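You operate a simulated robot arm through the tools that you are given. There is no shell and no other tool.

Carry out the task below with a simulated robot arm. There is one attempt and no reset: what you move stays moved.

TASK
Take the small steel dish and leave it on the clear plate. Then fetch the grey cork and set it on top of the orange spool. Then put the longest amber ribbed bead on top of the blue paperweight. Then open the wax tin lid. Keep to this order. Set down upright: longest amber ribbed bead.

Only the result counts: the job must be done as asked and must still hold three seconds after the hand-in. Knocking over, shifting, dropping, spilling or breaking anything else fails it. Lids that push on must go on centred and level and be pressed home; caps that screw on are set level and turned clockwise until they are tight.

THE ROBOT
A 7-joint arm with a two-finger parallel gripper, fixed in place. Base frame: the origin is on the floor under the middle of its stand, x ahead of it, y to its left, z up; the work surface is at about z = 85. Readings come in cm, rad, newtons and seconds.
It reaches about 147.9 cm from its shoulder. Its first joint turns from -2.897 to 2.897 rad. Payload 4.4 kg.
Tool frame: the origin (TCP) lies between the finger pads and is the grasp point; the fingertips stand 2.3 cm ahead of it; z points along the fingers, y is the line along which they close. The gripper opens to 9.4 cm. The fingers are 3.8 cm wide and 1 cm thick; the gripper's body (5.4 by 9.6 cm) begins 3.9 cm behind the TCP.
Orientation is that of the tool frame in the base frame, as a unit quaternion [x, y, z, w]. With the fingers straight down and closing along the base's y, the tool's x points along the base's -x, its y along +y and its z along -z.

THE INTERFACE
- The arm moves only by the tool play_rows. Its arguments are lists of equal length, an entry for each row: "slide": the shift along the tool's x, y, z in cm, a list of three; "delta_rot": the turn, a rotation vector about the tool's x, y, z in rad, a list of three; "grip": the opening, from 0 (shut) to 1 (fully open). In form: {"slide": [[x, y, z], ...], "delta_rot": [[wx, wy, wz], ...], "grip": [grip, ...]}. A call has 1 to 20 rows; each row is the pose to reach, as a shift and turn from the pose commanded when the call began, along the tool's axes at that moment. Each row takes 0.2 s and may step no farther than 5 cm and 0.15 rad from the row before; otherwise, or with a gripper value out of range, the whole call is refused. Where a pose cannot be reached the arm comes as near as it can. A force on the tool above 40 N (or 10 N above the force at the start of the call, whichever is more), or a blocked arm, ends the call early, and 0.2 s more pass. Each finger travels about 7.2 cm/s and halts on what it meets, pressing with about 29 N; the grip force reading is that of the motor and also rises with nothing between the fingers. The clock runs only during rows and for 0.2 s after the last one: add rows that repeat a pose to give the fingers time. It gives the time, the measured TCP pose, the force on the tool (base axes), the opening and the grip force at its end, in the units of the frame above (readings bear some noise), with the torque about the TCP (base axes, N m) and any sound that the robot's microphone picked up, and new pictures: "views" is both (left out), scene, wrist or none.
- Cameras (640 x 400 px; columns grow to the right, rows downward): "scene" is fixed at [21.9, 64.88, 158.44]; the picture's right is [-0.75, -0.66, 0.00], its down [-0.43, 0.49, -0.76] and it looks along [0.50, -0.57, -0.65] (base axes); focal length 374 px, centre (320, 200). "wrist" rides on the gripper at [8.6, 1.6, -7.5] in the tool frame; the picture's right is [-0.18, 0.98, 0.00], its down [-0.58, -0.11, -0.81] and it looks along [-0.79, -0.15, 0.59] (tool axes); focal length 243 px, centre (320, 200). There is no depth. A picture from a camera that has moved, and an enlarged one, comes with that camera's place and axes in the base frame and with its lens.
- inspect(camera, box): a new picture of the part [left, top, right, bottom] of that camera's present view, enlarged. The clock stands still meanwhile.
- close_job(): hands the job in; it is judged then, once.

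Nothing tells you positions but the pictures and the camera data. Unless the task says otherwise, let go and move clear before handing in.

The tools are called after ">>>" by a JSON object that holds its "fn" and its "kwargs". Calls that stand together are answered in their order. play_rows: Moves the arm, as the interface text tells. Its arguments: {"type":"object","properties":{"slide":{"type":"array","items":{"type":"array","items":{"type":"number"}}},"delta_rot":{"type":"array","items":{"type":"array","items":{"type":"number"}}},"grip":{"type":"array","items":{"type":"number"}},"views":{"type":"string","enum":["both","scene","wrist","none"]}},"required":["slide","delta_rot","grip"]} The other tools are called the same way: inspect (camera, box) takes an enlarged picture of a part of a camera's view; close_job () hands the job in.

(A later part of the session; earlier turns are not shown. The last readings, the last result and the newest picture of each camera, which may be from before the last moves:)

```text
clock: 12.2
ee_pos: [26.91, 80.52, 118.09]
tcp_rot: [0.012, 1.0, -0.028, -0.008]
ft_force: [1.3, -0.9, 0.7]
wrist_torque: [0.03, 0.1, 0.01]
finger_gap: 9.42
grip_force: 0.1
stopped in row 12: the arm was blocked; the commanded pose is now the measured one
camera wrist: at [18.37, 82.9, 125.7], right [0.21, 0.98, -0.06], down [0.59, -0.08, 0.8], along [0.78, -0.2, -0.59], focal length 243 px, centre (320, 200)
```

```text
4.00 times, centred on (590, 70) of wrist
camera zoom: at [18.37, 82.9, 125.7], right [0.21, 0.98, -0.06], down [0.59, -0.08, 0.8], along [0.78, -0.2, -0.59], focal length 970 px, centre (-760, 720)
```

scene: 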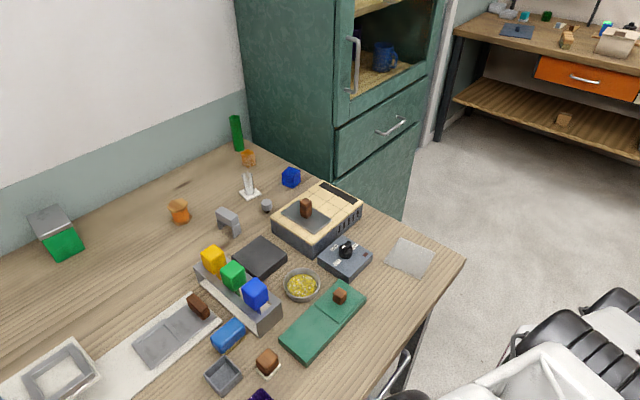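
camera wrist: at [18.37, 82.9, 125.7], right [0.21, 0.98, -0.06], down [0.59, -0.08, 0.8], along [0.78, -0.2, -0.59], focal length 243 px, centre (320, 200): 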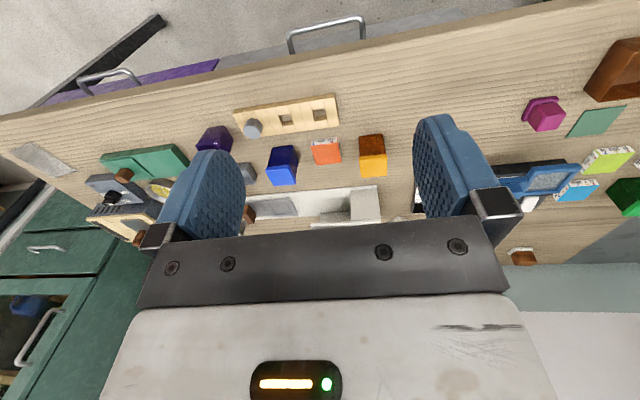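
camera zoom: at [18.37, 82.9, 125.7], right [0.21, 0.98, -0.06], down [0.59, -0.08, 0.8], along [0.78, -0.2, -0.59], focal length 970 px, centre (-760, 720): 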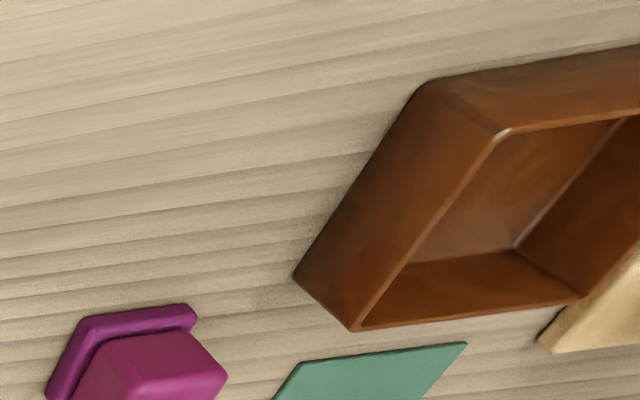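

Still only one amber ribbed bead in sight. I'll level the tool again, then turn the camera toward the far left end of the bench.

>>> {"fn": "play_rows", "kwargs": {"slide": [[-4, 0, -2], [-8, 0, -4], [-13, 0, -5], [-13, 0, -5]], "delta_rot": [[-0.02, -0.005, -0.008], [-0.04, -0.01, -0.016], [-0.056, -0.016, -0.024], [-0.056, -0.016, -0.024]], "grip": [1, 1, 1, 1], "views": "none"}}

>>> {"fn": "play_rows", "kwargs": {"slide": [[0, 0, 0], [0, 0, 0], [0, 0, 0], [0, 0, 0], [0, 0, 0], [0, 0, 0], [0, 0, 0], [0, 0, 0], [0, 0, 0], [0, 0, 0], [0, 0, 0]], "delta_rot": [[0, 0, -0.14], [0, 0, -0.28], [0, 0, -0.42], [0, 0, -0.56], [0, 0, -0.7], [0, 0, -0.84], [0, 0, -0.98], [0, 0, -1.12], [0, 0, -1.26], [0, 0, -1.4], [0, 0, -1.4]], "grip": [1, 1, 1, 1, 1, 1, 1, 1, 1, 1, 1], "views": "wrist"}}

```text
refused: row 3 steps farther than a row can; nothing moved
```

```text
clock: 14.6
ee_pos: [26.61, 80.64, 118.4]
tcp_rot: [-0.636, 0.771, -0.015, -0.021]
ft_force: [-0.2, 0.0, -0.9]
wrist_torque: [0.02, -0.02, 0.01]
finger_gap: 9.4
grip_force: 0.2
camera wrist: at [23.49, 72.9, 126.4], right [-0.93, 0.37, -0.01], down [0.23, 0.59, 0.77], along [0.29, 0.72, -0.63], focal length 243 px, centre (320, 200)
```

wrist: 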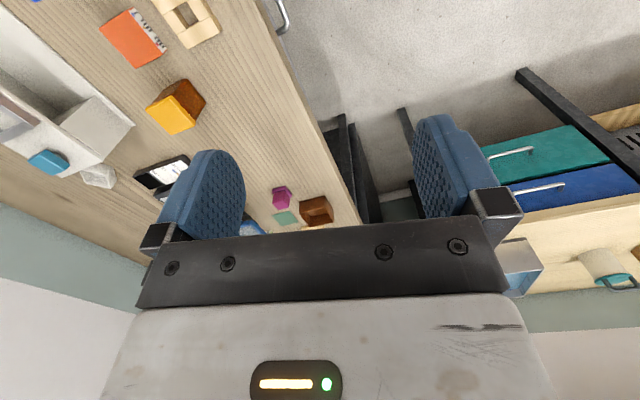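

Another sideboard stands far to the left. I'll move over the bench and look at its left end.

>>> {"fn": "play_rows", "kwargs": {"slide": [[-0.7, -4, -1], [-1.4, -8, -2], [-2.1, -12, -3], [-2.8, -16, -4], [-3.5, -20, -5], [-4.2, -24, -5], [-4.9, -28, -5], [-5.1, -29.6, -5], [-5.1, -29.6, -5]], "delta_rot": [[0, 0, 0], [0, 0, 0], [0, 0, 0], [0, 0, 0], [0, 0, 0], [0, 0, 0], [0, 0, 0], [0, 0, 0], [0, 0, 0]], "grip": [1, 1, 1, 1, 1, 1, 1, 1, 1], "views": "wrist"}}

```text
clock: 16.6
ee_pos: [56.72, 79.88, 123.61]
tcp_rot: [-0.636, 0.771, -0.013, -0.018]
ft_force: [0.3, -0.8, 0.2]
wrist_torque: [0.02, 0.03, 0.0]
finger_gap: 9.4
grip_force: 0.0
camera wrist: at [53.48, 72.21, 131.49], right [-0.93, 0.37, -0.01], down [0.23, 0.59, 0.78], along [0.29, 0.72, -0.63], focal length 243 px, centre (320, 200)
```

wrist: 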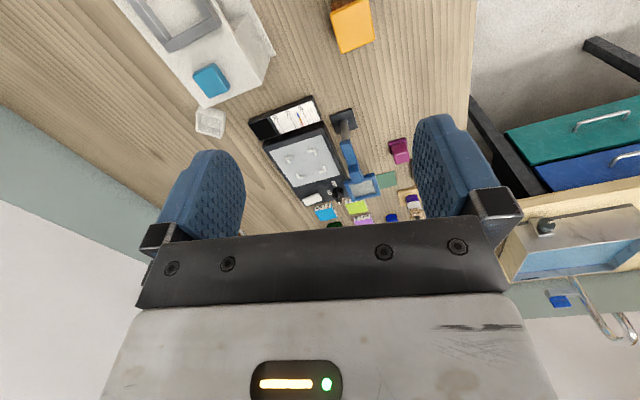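

>>> {"fn": "inspect", "kwargs": {"camera": "wrist", "box": [230, 80, 460, 235]}}

>>> {"fn": "inspect", "kwargs": {"camera": "wrist", "box": [460, 80, 640, 350]}}

>>> {"fn": "inspect", "kwargs": {"camera": "wrist", "box": [310, 160, 450, 235]}}

```text
2.58 times, centred on (345, 158) of wrist
camera zoom: at [53.48, 72.21, 131.49], right [-0.93, 0.37, -0.01], down [0.23, 0.59, 0.78], along [0.29, 0.72, -0.63], focal length 626 px, centre (256, 310)
```

zoom: 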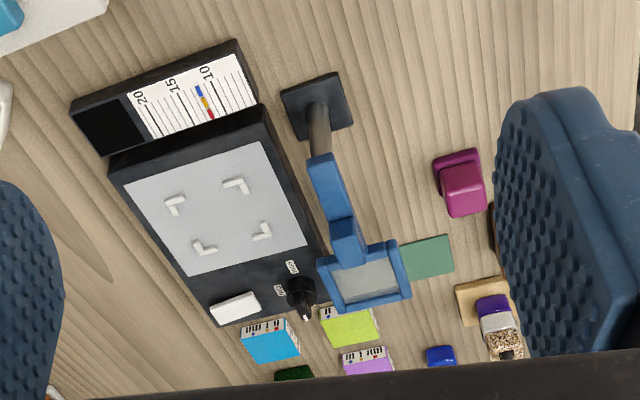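

```text
1.48 times, centred on (550, 215) of wrist
camera zoom: at [53.48, 72.21, 131.49], right [-0.93, 0.37, -0.01], down [0.23, 0.59, 0.78], along [0.29, 0.72, -0.63], focal length 359 px, centre (-21, 178)
```

zoom: 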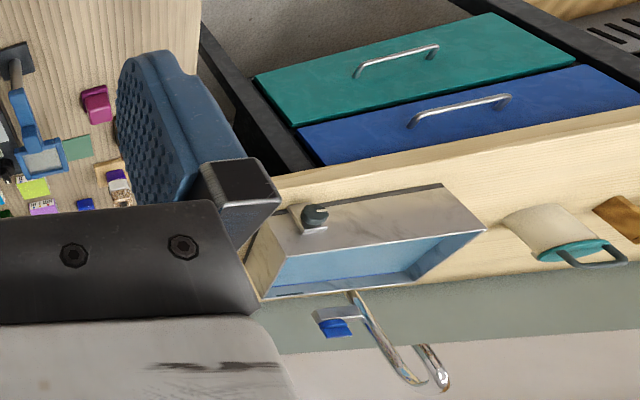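

```text
4.57 times, centred on (380, 198) of wrist
camera zoom: at [53.48, 72.21, 131.49], right [-0.93, 0.37, -0.01], down [0.23, 0.59, 0.78], along [0.29, 0.72, -0.63], focal length 1109 px, centre (46, 211)
```

zoom: 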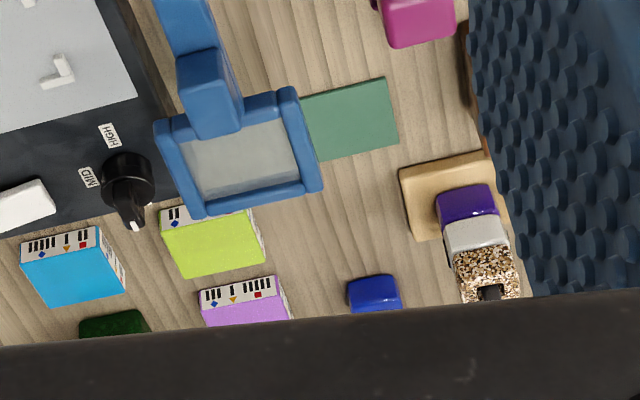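

No ribbed amber beads on the left. I'll go back to the right end of the bench with the tool straight, to look behind the hotplate and next to the cabinet.

>>> {"fn": "play_rows", "kwargs": {"slide": [[4.5, -1, 0], [9, -2, 0], [13.5, -3, 0], [18, -4, 0], [22.5, -5, 0], [27, -6, 0], [31.5, -7, 0], [36, -8, 0], [40.5, -9, 0], [45, -10, 0], [48.7, -11.5, 0], [48.7, -11.5, 0]], "delta_rot": [[-0.003, -0.0037, 0.14], [-0.006, -0.0074, 0.28], [-0.009, -0.011, 0.42], [-0.012, -0.015, 0.56], [-0.015, -0.018, 0.7], [-0.018, -0.022, 0.84], [-0.021, -0.026, 0.98], [-0.024, -0.03, 1.12], [-0.027, -0.033, 1.26], [-0.031, -0.037, 1.4], [-0.031, -0.037, 1.4], [-0.031, -0.037, 1.4]], "grip": [1, 1, 1, 1, 1, 1, 1, 1, 1, 1, 1, 1], "views": "wrist"}}

>>> {"fn": "play_rows", "kwargs": {"slide": [[0, 0, 0], [0, 0, 0], [0, 0, 0], [0, 0, 0], [0, 0, 0], [0, 0, 0], [0, 0, 0], [0, 0, 0], [0, 0, 0], [0, 0, 0], [0, 0, 0]], "delta_rot": [[0, 0, 0.14], [0, 0, 0.28], [0, 0, 0.42], [0, 0, 0.56], [0, 0, 0.7], [0, 0, 0.84], [0, 0, 0.98], [0, 0, 1.12], [0, 0, 1.26], [0, 0, 1.4], [0, 0, 1.4]], "grip": [1, 1, 1, 1, 1, 1, 1, 1, 1, 1, 1], "views": "wrist"}}

```text
clock: 19.2
ee_pos: [58.59, 29.95, 125.98]
tcp_rot: [0.011, 1.0, 0.0, -0.002]
ft_force: [-0.1, -0.2, -1.0]
wrist_torque: [0.03, -0.02, 0.0]
finger_gap: 9.41
grip_force: 0.0
camera wrist: at [49.99, 31.91, 133.52], right [0.21, 0.98, 0.0], down [0.58, -0.12, 0.8], along [0.79, -0.17, -0.59], focal length 243 px, centre (320, 200)
```

wrist: 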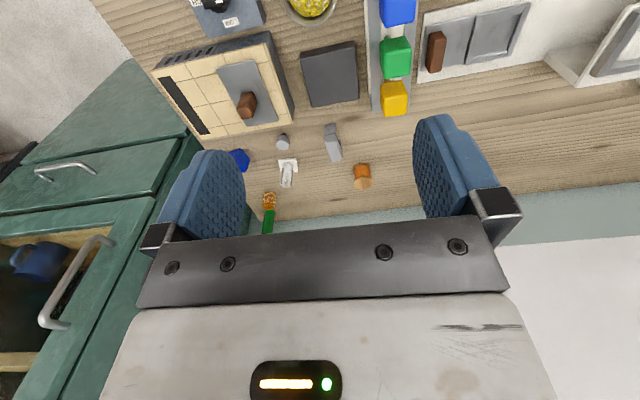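

```text
clock: 21.6
ee_pos: [58.67, 30.19, 125.92]
tcp_rot: [0.652, 0.758, -0.002, -0.002]
ft_force: [-0.1, -0.1, 0.6]
wrist_torque: [0.04, 0.0, 0.05]
finger_gap: 9.4
grip_force: 0.0
camera wrist: at [59.03, 39.03, 133.38], right [1.0, -0.04, 0.0], down [-0.02, -0.59, 0.81], along [-0.03, -0.81, -0.59], focal length 243 px, centre (320, 200)
```

wrist: 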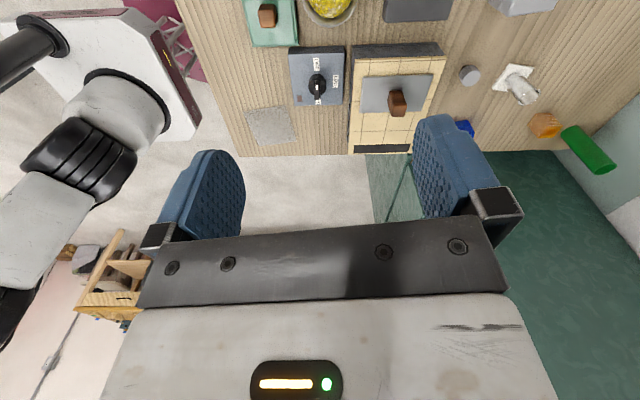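

>>> {"fn": "inspect", "kwargs": {"camera": "wrist", "box": [440, 40, 640, 190]}}

>>> {"fn": "inspect", "kwargs": {"camera": "wrist", "box": [230, 0, 440, 160]}}

>>> {"fn": "inspect", "kwargs": {"camera": "wrist", "box": [30, 210, 180, 340]}}

```text
2.67 times, centred on (540, 115) of wrist
camera zoom: at [59.03, 39.03, 133.38], right [1.0, -0.04, 0.0], down [-0.02, -0.59, 0.81], along [-0.03, -0.81, -0.59], focal length 647 px, centre (-267, 427)
```

zoom: 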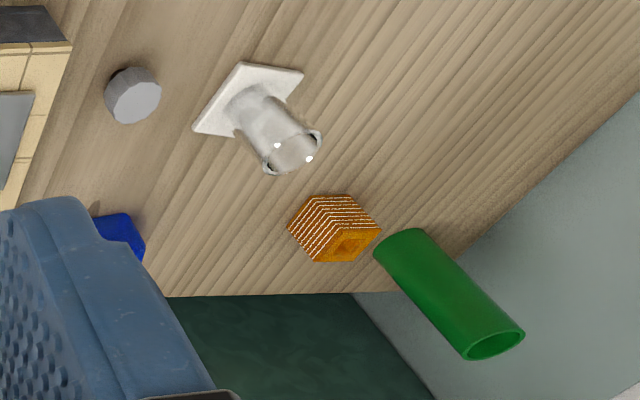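

```text
2.50 times, centred on (335, 80) of wrist
camera zoom: at [59.03, 39.03, 133.38], right [1.0, -0.04, 0.0], down [-0.02, -0.59, 0.81], along [-0.03, -0.81, -0.59], focal length 606 px, centre (282, 500)
```

zoom: 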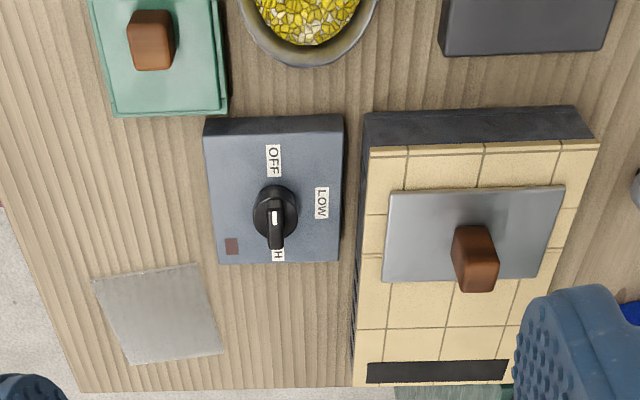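

```text
3.08 times, centred on (105, 275) of wrist
camera zoom: at [59.03, 39.03, 133.38], right [1.0, -0.04, 0.0], down [-0.02, -0.59, 0.81], along [-0.03, -0.81, -0.59], focal length 746 px, centre (982, -31)
```

zoom: 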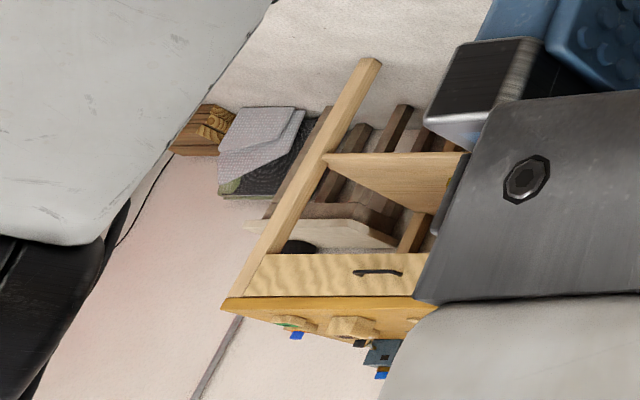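

Only one amber ribbed bead appears anywhere on the bench, near (109, 2). Now I need to determine which object is the wax tin, so I'll bring the camera closer to the grey two-part item and the lidded boxes.

>>> {"fn": "play_rows", "kwargs": {"slide": [[2.4, -0.5, 1.4], [4.8, -1, 2.8], [7.2, -1.6, 4.2], [9.6, -2.1, 5.6], [12, -2.7, 7], [14.4, -3.2, 8.4], [16.8, -3.8, 9.8], [19.2, -4.3, 11.2], [21.6, -4.9, 12.6], [24.1, -5.4, 14], [24.1, -5.4, 14]], "delta_rot": [[0, 0, -0.142], [0, 0, -0.284], [0, 0, -0.426], [0, 0, -0.568], [0, 0, -0.71], [0, 0, -0.852], [0, 0, -0.994], [0, 0, -1.136], [0, 0, -1.278], [0, 0, -1.42], [0, 0, -1.42]], "grip": [1, 1, 1, 1, 1, 1, 1, 1, 1, 1, 1], "views": "wrist"}}

```text
clock: 24.0
ee_pos: [49.81, 53.13, 112.03]
tcp_rot: [0.0, 1.0, -0.001, -0.001]
ft_force: [-1.1, 0.6, -0.2]
wrist_torque: [0.01, 0.01, -0.01]
finger_gap: 9.41
grip_force: 0.1
camera wrist: at [41.21, 54.89, 119.47], right [0.18, 0.98, 0.0], down [0.58, -0.11, 0.8], along [0.79, -0.15, -0.59], focal length 243 px, centre (320, 200)
```

wrist: 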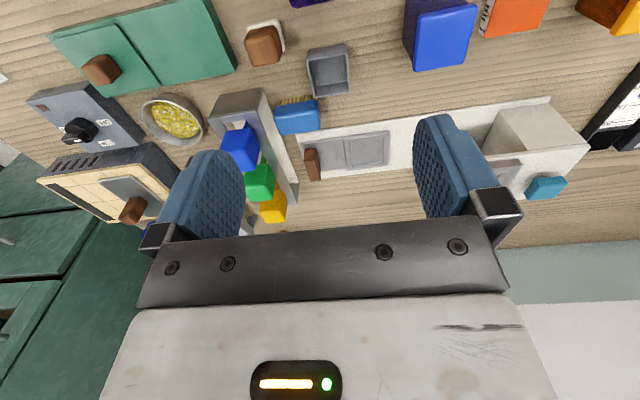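

>>> {"fn": "inspect", "kwargs": {"camera": "wrist", "box": [290, 100, 420, 190]}}

>>> {"fn": "inspect", "kwargs": {"camera": "wrist", "box": [40, 0, 240, 110]}}

>>> {"fn": "inspect", "kwargs": {"camera": "wrist", "box": [440, 80, 620, 230]}}

>>> {"fn": "inspect", "kwargs": {"camera": "wrist", "box": [180, 70, 320, 230]}}

>>> {"fn": "inspect", "kwargs": {"camera": "wrist", "box": [390, 0, 550, 90]}}

```text
4.44 times, centred on (355, 145) of wrist
camera zoom: at [41.21, 54.89, 119.47], right [0.18, 0.98, 0.0], down [0.58, -0.11, 0.8], along [0.79, -0.15, -0.59], focal length 1078 px, centre (164, 444)
```

zoom: 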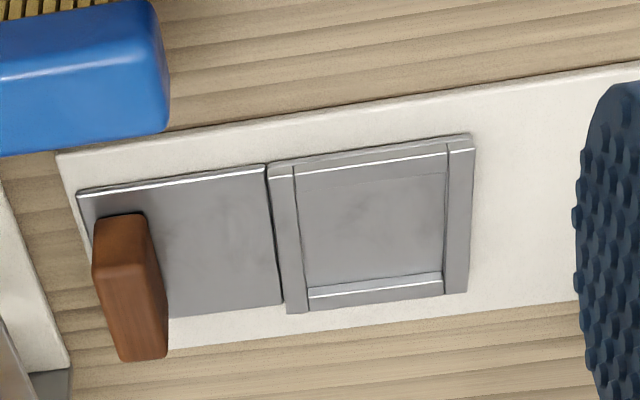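

```text
3.20 times, centred on (140, 55) of wrist
camera zoom: at [41.21, 54.89, 119.47], right [0.18, 0.98, 0.0], down [0.58, -0.11, 0.8], along [0.79, -0.15, -0.59], focal length 776 px, centre (896, 664)
```

zoom: 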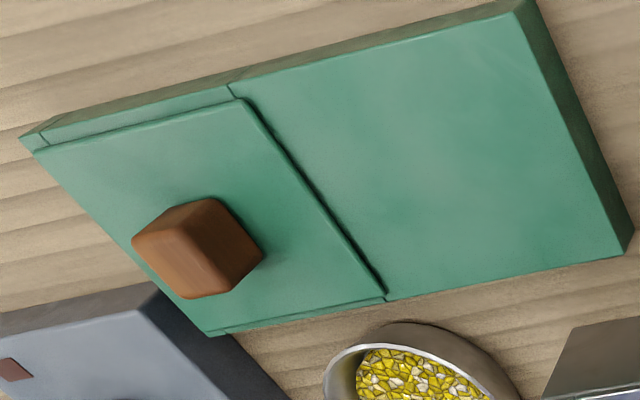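

```text
2.67 times, centred on (530, 155) of wrist
camera zoom: at [41.21, 54.89, 119.47], right [0.18, 0.98, 0.0], down [0.58, -0.11, 0.8], along [0.79, -0.15, -0.59], focal length 647 px, centre (-240, 320)
```

zoom: 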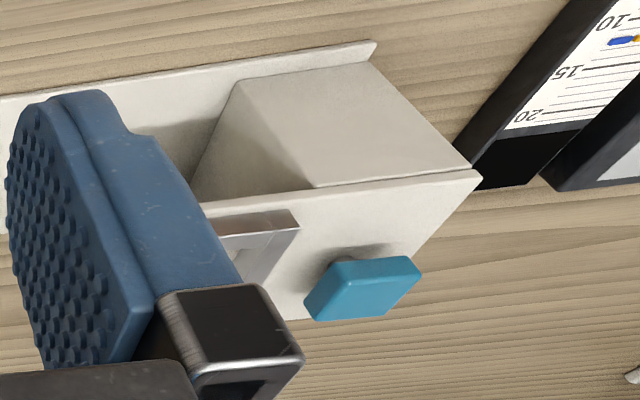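

```text
2.50 times, centred on (250, 150) of wrist
camera zoom: at [41.21, 54.89, 119.47], right [0.18, 0.98, 0.0], down [0.58, -0.11, 0.8], along [0.79, -0.15, -0.59], focal length 606 px, centre (495, 325)
```

zoom: 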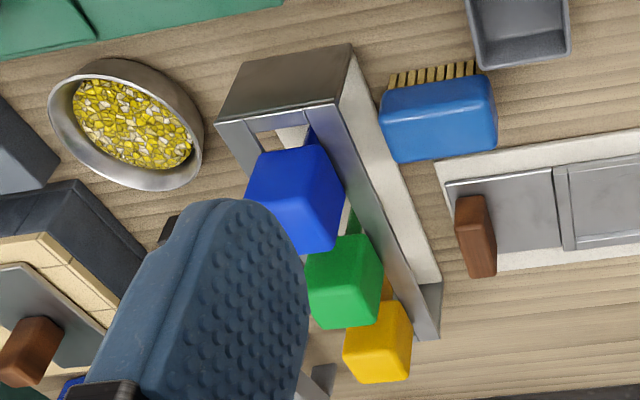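

```text
4.00 times, centred on (470, 45) of wrist
camera zoom: at [41.21, 54.89, 119.47], right [0.18, 0.98, 0.0], down [0.58, -0.11, 0.8], along [0.79, -0.15, -0.59], focal length 970 px, centre (-280, 820)
```

zoom: 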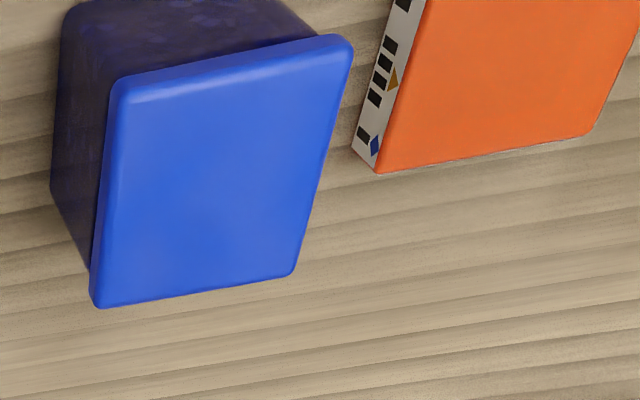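

I want closer looks at the grey piece on the beige board, the black slab and the grey square dish, so I'll move the camera a little left and up.

>>> {"fn": "play_rows", "kwargs": {"slide": [[3, 3, -2], [6, 6, -4], [9, 9, -6], [10, 13, -8], [10, 17, -8], [10, 17, -8]], "delta_rot": [[0, 0, 0], [0, 0, 0], [0, 0, 0], [0, 0, 0], [0, 0, 0], [0, 0, 0]], "grip": [1, 1, 1, 1, 1, 1], "views": "wrist"}}

```text
clock: 25.4
ee_pos: [39.64, 70.11, 120.05]
tcp_rot: [0.0, 1.0, 0.0, -0.002]
ft_force: [1.1, 0.7, -0.6]
wrist_torque: [0.03, 0.03, 0.01]
finger_gap: 9.43
grip_force: 0.1
camera wrist: at [31.07, 71.95, 127.55], right [0.18, 0.98, 0.0], down [0.58, -0.11, 0.8], along [0.79, -0.15, -0.59], focal length 243 px, centre (320, 200)
```

wrist: 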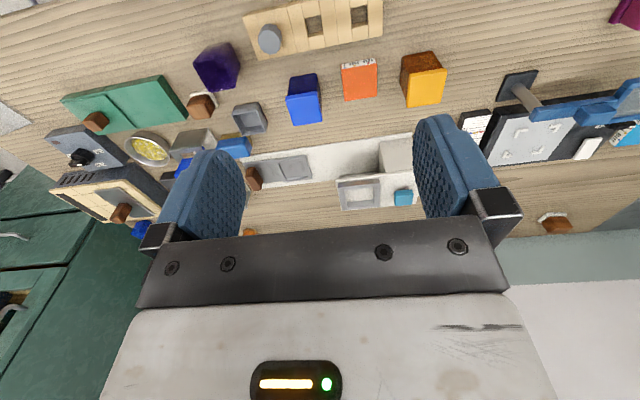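

>>> {"fn": "inspect", "kwargs": {"camera": "wrist", "box": [240, 0, 390, 70]}}

>>> {"fn": "inspect", "kwargs": {"camera": "wrist", "box": [180, 35, 280, 140]}}

>>> {"fn": "inspect", "kwargs": {"camera": "wrist", "box": [380, 40, 470, 120]}}

>>> {"fn": "inspect", "kwargs": {"camera": "scene", "box": [225, 225, 295, 285]}}

>>> {"fn": "inspect", "kwargs": {"camera": "wrist", "box": [325, 130, 425, 220]}}

>>> {"fn": "inspect", "kwargs": {"camera": "wrist", "box": [530, 200, 590, 245]}}

```text
4.27 times, centred on (315, 35) of wrist
camera zoom: at [31.07, 71.95, 127.55], right [0.18, 0.98, 0.0], down [0.58, -0.11, 0.8], along [0.79, -0.15, -0.59], focal length 1035 px, centre (341, 904)
```

zoom: 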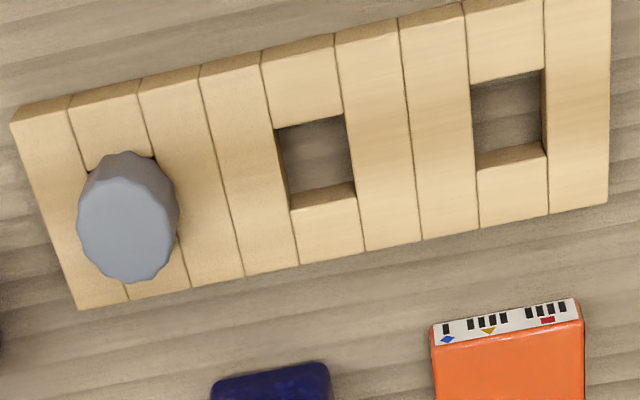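

```text
3.81 times, centred on (230, 88) of wrist
camera zoom: at [31.07, 71.95, 127.55], right [0.18, 0.98, 0.0], down [0.58, -0.11, 0.8], along [0.79, -0.15, -0.59], focal length 924 px, centre (663, 629)
```

zoom: 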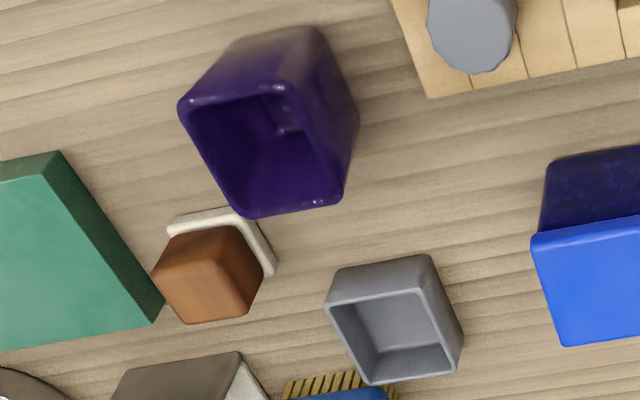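

```text
5.00 times, centred on (425, 80) of wrist
camera zoom: at [31.07, 71.95, 127.55], right [0.18, 0.98, 0.0], down [0.58, -0.11, 0.8], along [0.79, -0.15, -0.59], focal length 1213 px, centre (-205, 800)
```

zoom: 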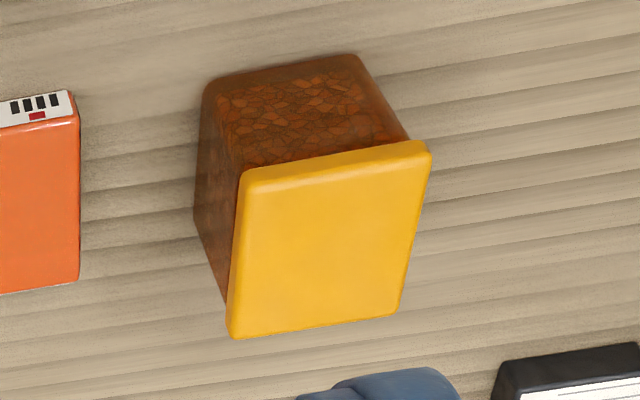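

```text
6.67 times, centred on (260, 255) of scene
camera zoom: at [21.9, 64.88, 158.44], right [-0.75, -0.66, 0.0], down [-0.43, 0.49, -0.76], along [0.5, -0.57, -0.65], focal length 2496 px, centre (720, -167)
```

zoom: 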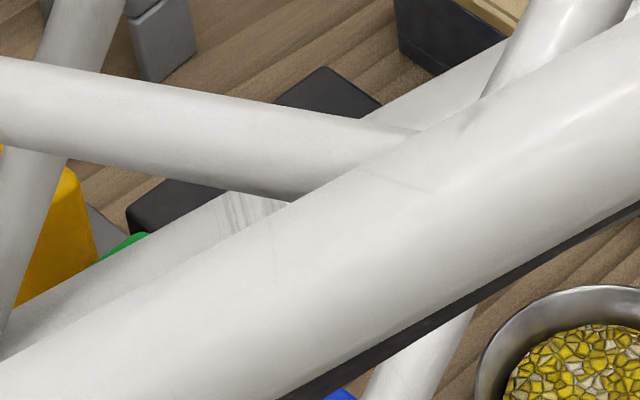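

```text
4.44 times, centred on (375, 175) of wrist
camera zoom: at [31.07, 71.95, 127.55], right [0.18, 0.98, 0.0], down [0.58, -0.11, 0.8], along [0.79, -0.15, -0.59], focal length 1078 px, centre (76, 311)
```

zoom: 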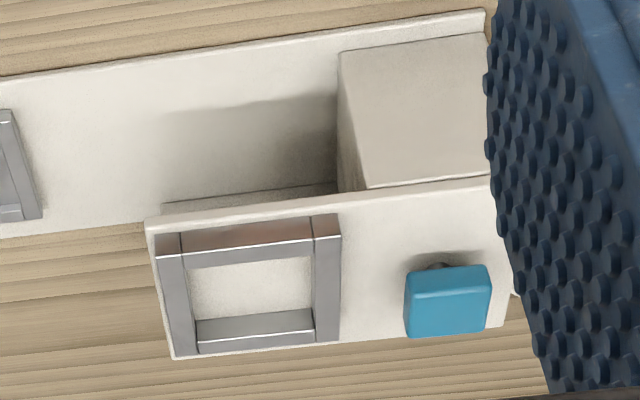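

```text
8.89 times, centred on (560, 222) of wrist
camera zoom: at [31.07, 71.95, 127.55], right [0.18, 0.98, 0.0], down [0.58, -0.11, 0.8], along [0.79, -0.15, -0.59], focal length 2157 px, centre (-1813, 0)
```

zoom: 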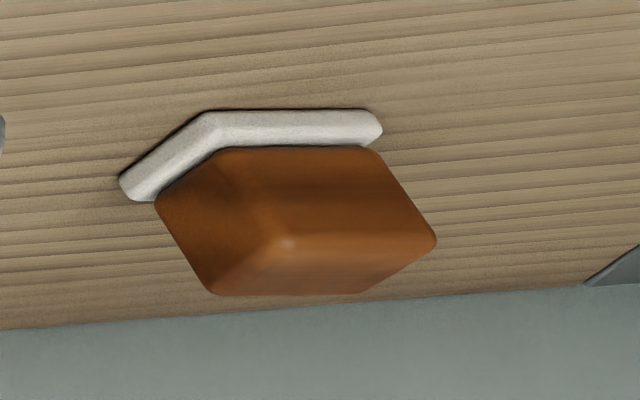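

I can see the beige board holds one bluish-grey fluted plug, while the loose neutral-grey fluted cork stands near the glass vial. I'll check the unseen far-left near corner of the bench for further amber beads.

>>> {"fn": "play_rows", "kwargs": {"slide": [[0, 4.5, -0.5], [0, 9, -1], [0, 13.5, -1.5], [0, 18, -2], [0, 22.5, -3], [0, 27, -3], [0, 31, -3], [0, 35, -3], [0, 35, -3]], "delta_rot": [[0, 0, -0.14], [0, 0, -0.28], [0, 0, -0.42], [0, 0, -0.56], [0, 0, -0.7], [0, 0, -0.84], [0, 0, -0.98], [0, 0, -1.1], [0, 0, -1.1]], "grip": [1, 1, 1, 1, 1, 1, 1, 1, 1], "views": "wrist"}}

```text
clock: 27.4
ee_pos: [39.76, 105.07, 122.82]
tcp_rot: [-0.523, 0.852, 0.002, -0.002]
ft_force: [-0.4, 0.4, 0.3]
wrist_torque: [-0.01, 0.0, 0.0]
finger_gap: 9.4
grip_force: 0.0
camera wrist: at [34.4, 98.31, 130.38], right [-0.79, 0.61, 0.0], down [0.36, 0.47, 0.8], along [0.49, 0.64, -0.59], focal length 243 px, centre (320, 200)
```

wrist: 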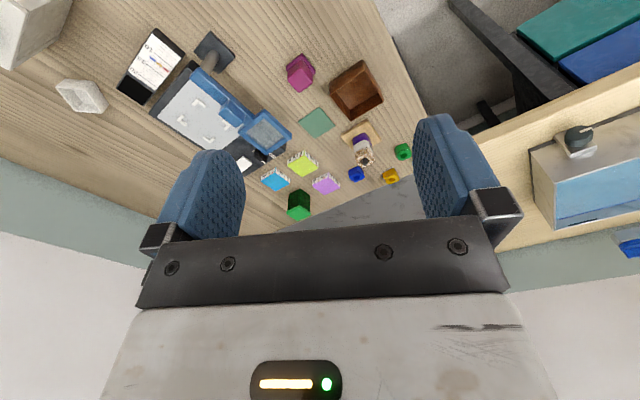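

>>> {"fn": "inspect", "kwargs": {"camera": "wrist", "box": [240, 40, 440, 220]}}

>>> {"fn": "inspect", "kwargs": {"camera": "wrist", "box": [340, 115, 430, 195]}}

>>> {"fn": "inspect", "kwargs": {"camera": "wrist", "box": [460, 0, 640, 250]}}

```text
2.22 times, centred on (340, 130) of wrist
camera zoom: at [34.4, 98.31, 130.38], right [-0.79, 0.61, 0.0], down [0.36, 0.47, 0.8], along [0.49, 0.64, -0.59], focal length 539 px, centre (276, 356)
```

zoom: 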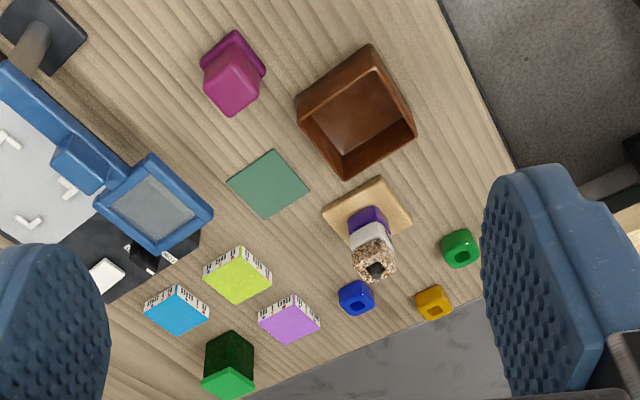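

```text
5.00 times, centred on (385, 155) of wrist
camera zoom: at [34.4, 98.31, 130.38], right [-0.79, 0.61, 0.0], down [0.36, 0.47, 0.8], along [0.49, 0.64, -0.59], focal length 1213 px, centre (-5, 425)
```

zoom: 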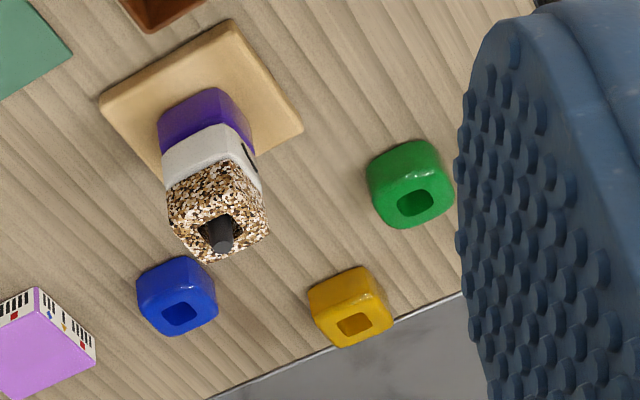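

```text
1.60 times, centred on (550, 125) of wrist
camera zoom: at [34.4, 98.31, 130.38], right [-0.79, 0.61, 0.0], down [0.36, 0.47, 0.8], along [0.49, 0.64, -0.59], focal length 388 px, centre (-48, 320)
```

zoom: 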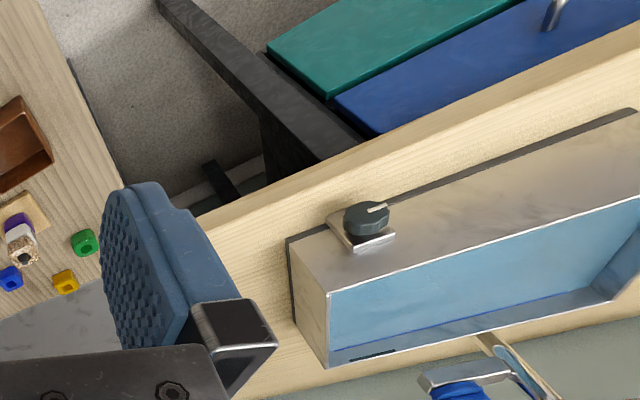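

The beads at the far left are smooth rings in other colours, so the amber ribbed one by the vial is the target. Next I'll look closely at the green canister with the grey lid, a candidate for the wax tin.

>>> {"fn": "play_rows", "kwargs": {"slide": [[1.7, -4.5, 0], [3.4, -9, 0], [5.1, -13.5, 0], [6.8, -18, 0], [8.6, -22.4, 0], [10.3, -26.9, 0], [12, -31.4, 0.5], [13.8, -35.9, 1], [15.5, -40.3, 1.5], [17.2, -44.8, 2], [19, -49.3, 3], [20.7, -53.8, 4], [22.5, -58.3, 5], [24.2, -62.8, 5], [24.2, -62.8, 5]], "delta_rot": [[0, 0, 0.08], [0, 0, 0.16], [0, 0, 0.24], [0, 0, 0.32], [0, 0, 0.4], [0, 0, 0.48], [0, 0, 0.56], [0, 0, 0.64], [0, 0, 0.72], [0, 0, 0.8], [0, 0, 0.88], [0, 0, 0.96], [0, 0, 1.04], [0, 0, 1.1], [0, 0, 1.1]], "grip": [1, 1, 1, 1, 1, 1, 1, 1, 1, 1, 1, 1, 1, 1, 1], "views": "both"}}

```text
clock: 30.6
ee_pos: [84.81, 54.9, 117.75]
tcp_rot: [0.001, 1.0, -0.001, -0.002]
ft_force: [0.6, 0.2, -0.3]
wrist_torque: [-0.01, -0.01, -0.01]
finger_gap: 9.41
grip_force: 0.0
camera wrist: at [76.16, 56.68, 125.21], right [0.19, 0.98, 0.0], down [0.58, -0.11, 0.8], along [0.79, -0.15, -0.59], focal length 243 px, centre (320, 200)
```

scene: 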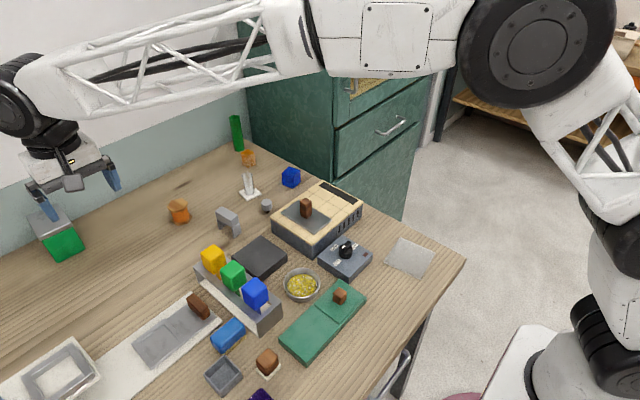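
wrist: 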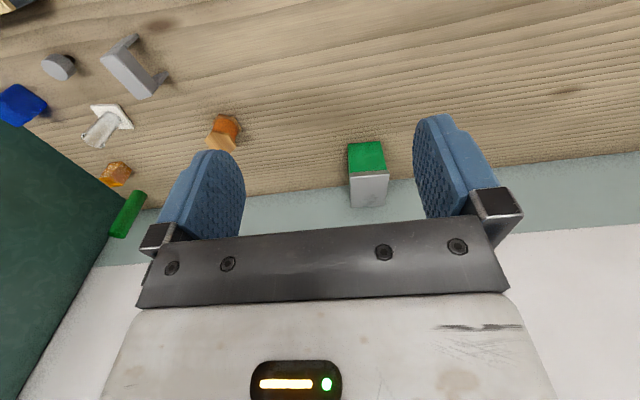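

>>> {"fn": "inspect", "kwargs": {"camera": "wrist", "box": [330, 130, 410, 220]}}

>>> {"fn": "inspect", "kwargs": {"camera": "wrist", "box": [0, 20, 240, 240]}}

>>> {"fn": "inspect", "kwargs": {"camera": "scene", "box": [225, 225, 295, 285]}}

>>> {"fn": "inspect", "kwargs": {"camera": "scene", "box": [310, 265, 375, 325]}}

```text
4.44 times, centred on (370, 175) of wrist
camera zoom: at [76.16, 56.68, 125.21], right [0.19, 0.98, 0.0], down [0.58, -0.11, 0.8], along [0.79, -0.15, -0.59], focal length 1078 px, centre (98, 311)
```

zoom: 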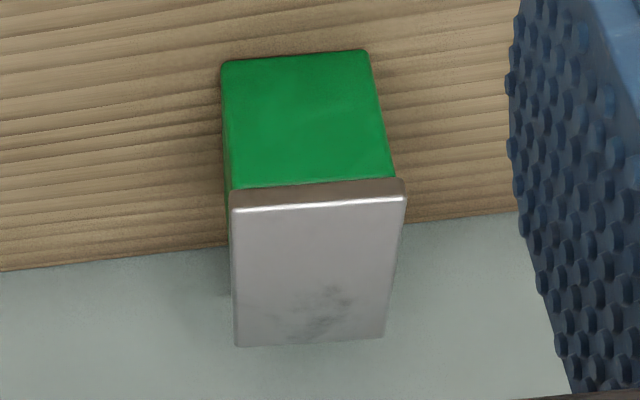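

```text
1.82 times, centred on (120, 130) of wrist
camera zoom: at [76.16, 56.68, 125.21], right [0.19, 0.98, 0.0], down [0.58, -0.11, 0.8], along [0.79, -0.15, -0.59], focal length 441 px, centre (684, 327)
```

zoom: 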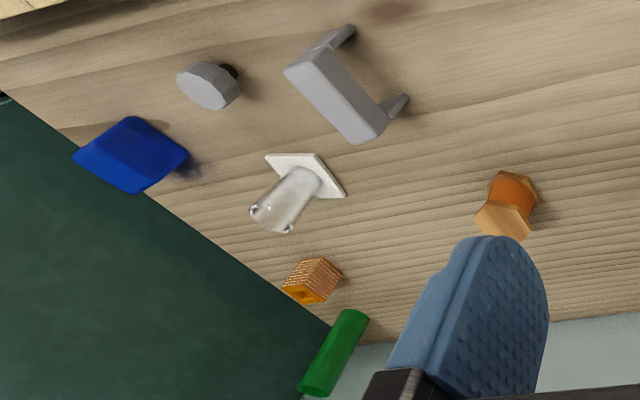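

```text
6.67 times, centred on (260, 255) of scene
camera zoom: at [21.9, 64.88, 158.44], right [-0.75, -0.66, 0.0], down [-0.43, 0.49, -0.76], along [0.5, -0.57, -0.65], focal length 2496 px, centre (720, -167)
```

zoom: 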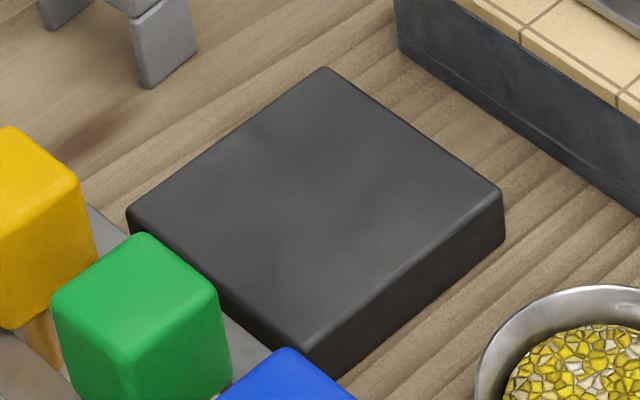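

```text
6.67 times, centred on (342, 295) of scene
camera zoom: at [21.9, 64.88, 158.44], right [-0.75, -0.66, 0.0], down [-0.43, 0.49, -0.76], along [0.5, -0.57, -0.65], focal length 2496 px, centre (170, -433)
```

zoom: 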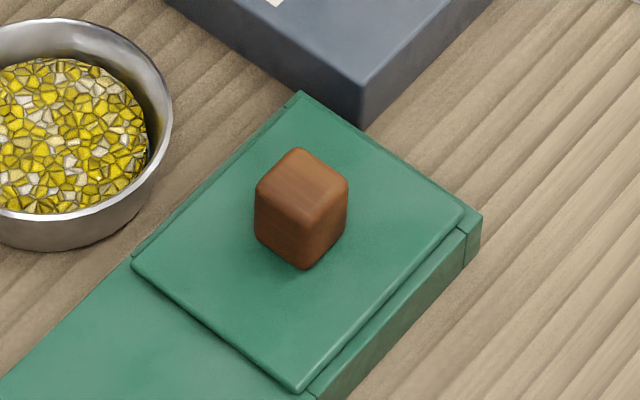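

The green canister has a metallic lid, and the flat green box has a knobbed panel; both could be the wax tin. I'll move closer to the canister for detail on hinges.

>>> {"fn": "play_rows", "kwargs": {"slide": [[-3, 1, 3], [-6, 2, 6], [-9, 3, 9], [-12, 4, 12], [-13, 4, 14], [-13, 4, 14]], "delta_rot": [[0, 0, 0], [0, 0, 0], [0, 0, 0], [0, 0, 0], [0, 0, 0], [0, 0, 0]], "grip": [1, 1, 1, 1, 1, 1], "views": "wrist"}}

```text
clock: 32.0
ee_pos: [97.76, 58.93, 103.87]
tcp_rot: [0.0, 1.0, 0.0, -0.002]
ft_force: [-0.3, -0.6, 1.0]
wrist_torque: [-0.04, 0.01, 0.02]
finger_gap: 9.37
grip_force: 0.1
camera wrist: at [89.08, 60.62, 111.43], right [0.18, 0.98, 0.0], down [0.58, -0.11, 0.8], along [0.79, -0.15, -0.59], focal length 243 px, centre (320, 200)
```

wrist: 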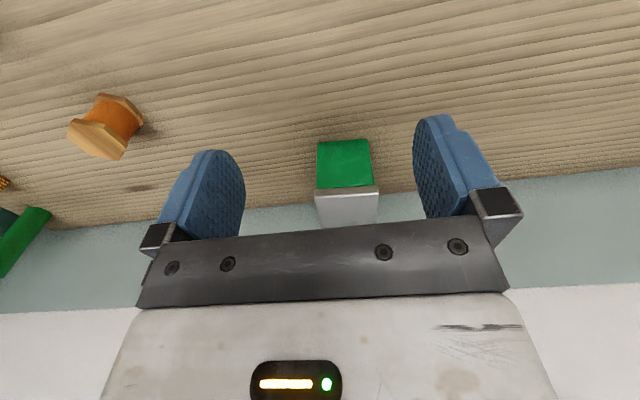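

>>> {"fn": "inspect", "kwargs": {"camera": "wrist", "box": [290, 120, 410, 230]}}

>>> {"fn": "inspect", "kwargs": {"camera": "scene", "box": [20, 190, 100, 270]}}

```text
3.64 times, centred on (350, 175) of wrist
camera zoom: at [89.08, 60.62, 111.43], right [0.18, 0.98, 0.0], down [0.58, -0.11, 0.8], along [0.79, -0.15, -0.59], focal length 882 px, centre (211, 291)
```

zoom: 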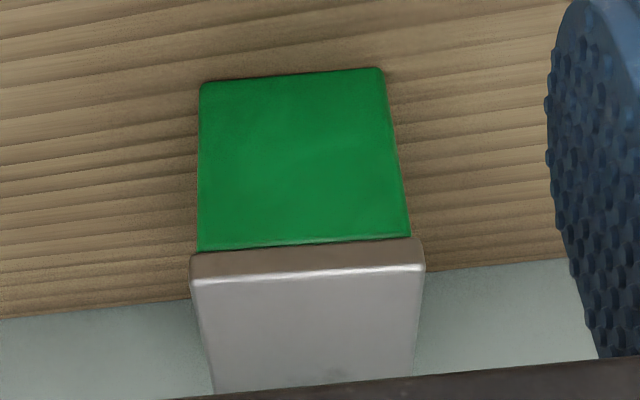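

```text
5.00 times, centred on (60, 230) of scene
camera zoom: at [21.9, 64.88, 158.44], right [-0.75, -0.66, 0.0], down [-0.43, 0.49, -0.76], along [0.5, -0.57, -0.65], focal length 1872 px, centre (1620, 50)
```

zoom: 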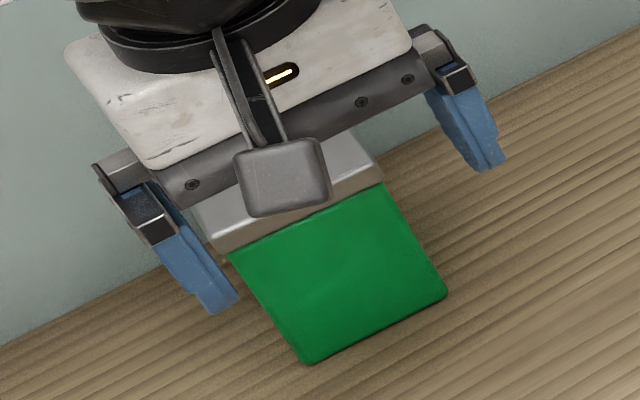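

I'll start the first job now and settle the wax tin later with closer looks. First I'll move over near the steel dish to measure it and its neighbours accurately.

>>> {"fn": "play_rows", "kwargs": {"slide": [[1, 0, -4.5], [4, -1, -8], [8, -3, -10], [12, -5, -11], [16, -8, -11], [20, -10.5, -11], [24, -13, -11], [28, -16, -11], [32, -19, -11], [36, -22, -11], [40, -25, -11], [43, -27.5, -11], [45.8, -29.9, -11], [45.8, -29.9, -11]], "delta_rot": [[0, 0, 0], [0, 0, 0], [0, 0, 0], [0, 0, 0], [0, 0, 0], [0, 0, 0], [0, 0, 0], [0, 0, 0], [0, 0, 0], [0, 0, 0], [0, 0, 0], [0, 0, 0], [0, 0, 0], [0, 0, 0]], "grip": [1, 1, 1, 1, 1, 1, 1, 1, 1, 1, 1, 1, 1, 1], "views": "wrist"}}

```text
clock: 35.0
ee_pos: [52.01, 29.2, 115.11]
tcp_rot: [0.0, 1.0, 0.001, -0.001]
ft_force: [0.4, 0.0, -0.6]
wrist_torque: [0.01, -0.02, 0.0]
finger_gap: 9.38
grip_force: 0.1
camera wrist: at [43.49, 30.9, 122.51], right [0.18, 0.98, 0.0], down [0.58, -0.11, 0.8], along [0.79, -0.15, -0.59], focal length 243 px, centre (320, 200)
```

wrist: 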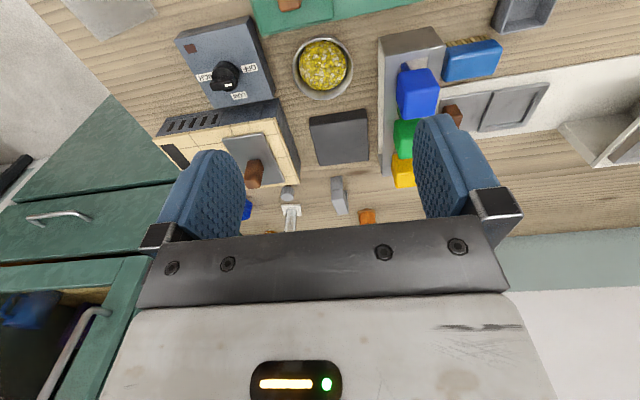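

>>> {"fn": "inspect", "kwargs": {"camera": "wrist", "box": [170, 0, 450, 170]}}

>>> {"fn": "inspect", "kwargs": {"camera": "wrist", "box": [280, 20, 370, 110]}}

```text
2.29 times, centred on (310, 85) of wrist
camera zoom: at [43.49, 30.9, 122.51], right [0.18, 0.98, 0.0], down [0.58, -0.11, 0.8], along [0.79, -0.15, -0.59], focal length 555 px, centre (343, 463)
```

zoom: 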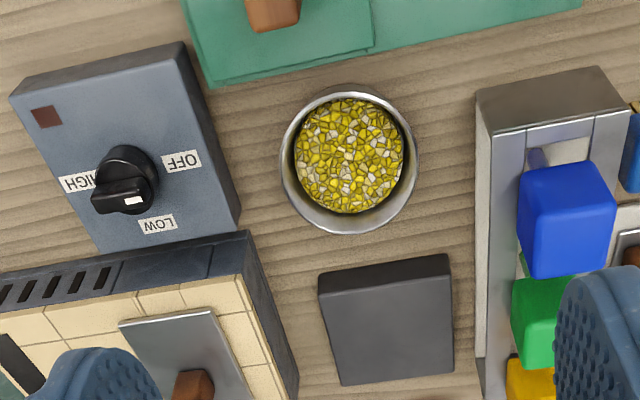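

```text
4.44 times, centred on (325, 65) of wrist
camera zoom: at [43.49, 30.9, 122.51], right [0.18, 0.98, 0.0], down [0.58, -0.11, 0.8], along [0.79, -0.15, -0.59], focal length 1078 px, centre (298, 800)
```

zoom: 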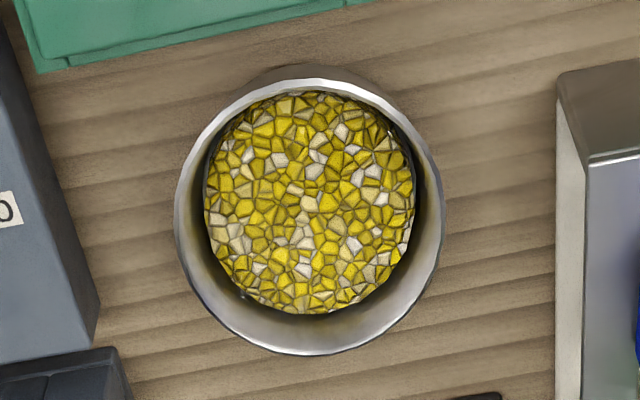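

The dish is round, about 8.4 cm across, near (60, 28), with about 3 cm free on each side along y. I'll go above it and check the alignment before going down.

>>> {"fn": "play_rows", "kwargs": {"slide": [[-2.5, -0.4, 3.5], [-5, -0.8, 7], [-8, -1.2, 10.5], [-8, -1.2, 14], [-8, -1.2, 17], [-8, -1.2, 17]], "delta_rot": [[0, 0, 0], [0, 0, 0], [0, 0, 0], [0, 0, 0], [0, 0, 0], [0, 0, 0]], "grip": [1, 1, 1, 1, 1, 1], "views": "both"}}

```text
clock: 36.4
ee_pos: [59.99, 27.72, 97.99]
tcp_rot: [0.0, 1.0, 0.0, -0.002]
ft_force: [0.1, -0.2, -0.3]
wrist_torque: [-0.02, -0.01, -0.01]
finger_gap: 9.43
grip_force: 0.0
camera wrist: at [51.22, 29.53, 105.4], right [0.18, 0.98, 0.0], down [0.58, -0.11, 0.8], along [0.79, -0.15, -0.59], focal length 243 px, centre (320, 200)
```

scene: 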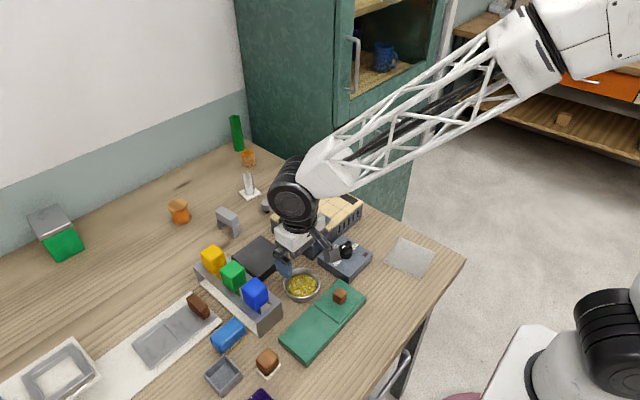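
wrist: 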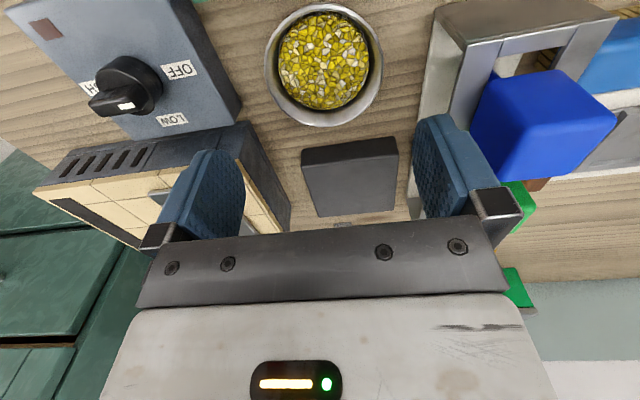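

>>> {"fn": "inspect", "kwargs": {"camera": "wrist", "box": [240, 0, 410, 140]}}

>>> {"fn": "inspect", "kwargs": {"camera": "scene", "box": [270, 250, 350, 310]}}

```text
2.86 times, centred on (325, 70) of wrist
camera zoom: at [51.22, 29.53, 105.4], right [0.18, 0.98, 0.0], down [0.58, -0.11, 0.8], along [0.79, -0.15, -0.59], focal length 693 px, centre (306, 571)
```

zoom: 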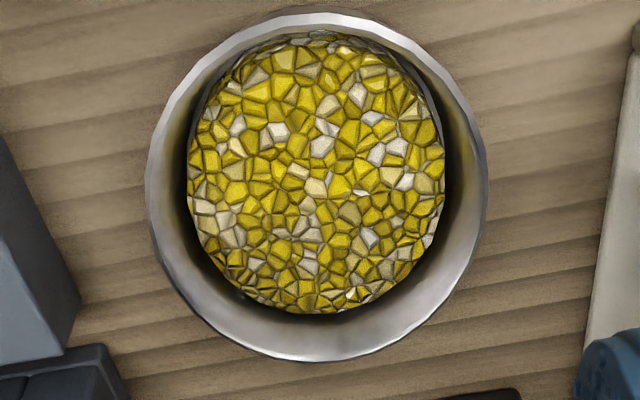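

```text
6.67 times, centred on (310, 280) of scene
camera zoom: at [21.9, 64.88, 158.44], right [-0.75, -0.66, 0.0], down [-0.43, 0.49, -0.76], along [0.5, -0.57, -0.65], focal length 2496 px, centre (387, -333)
```

zoom: 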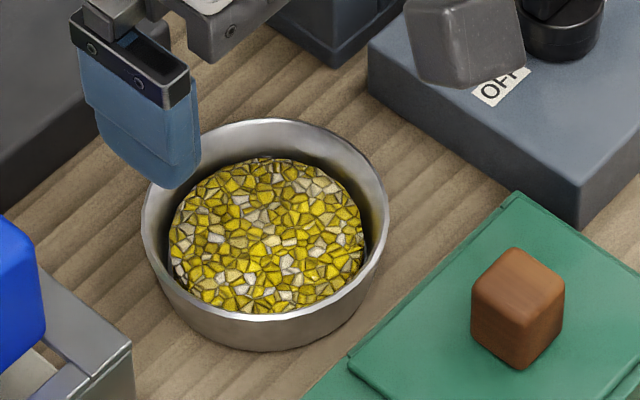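

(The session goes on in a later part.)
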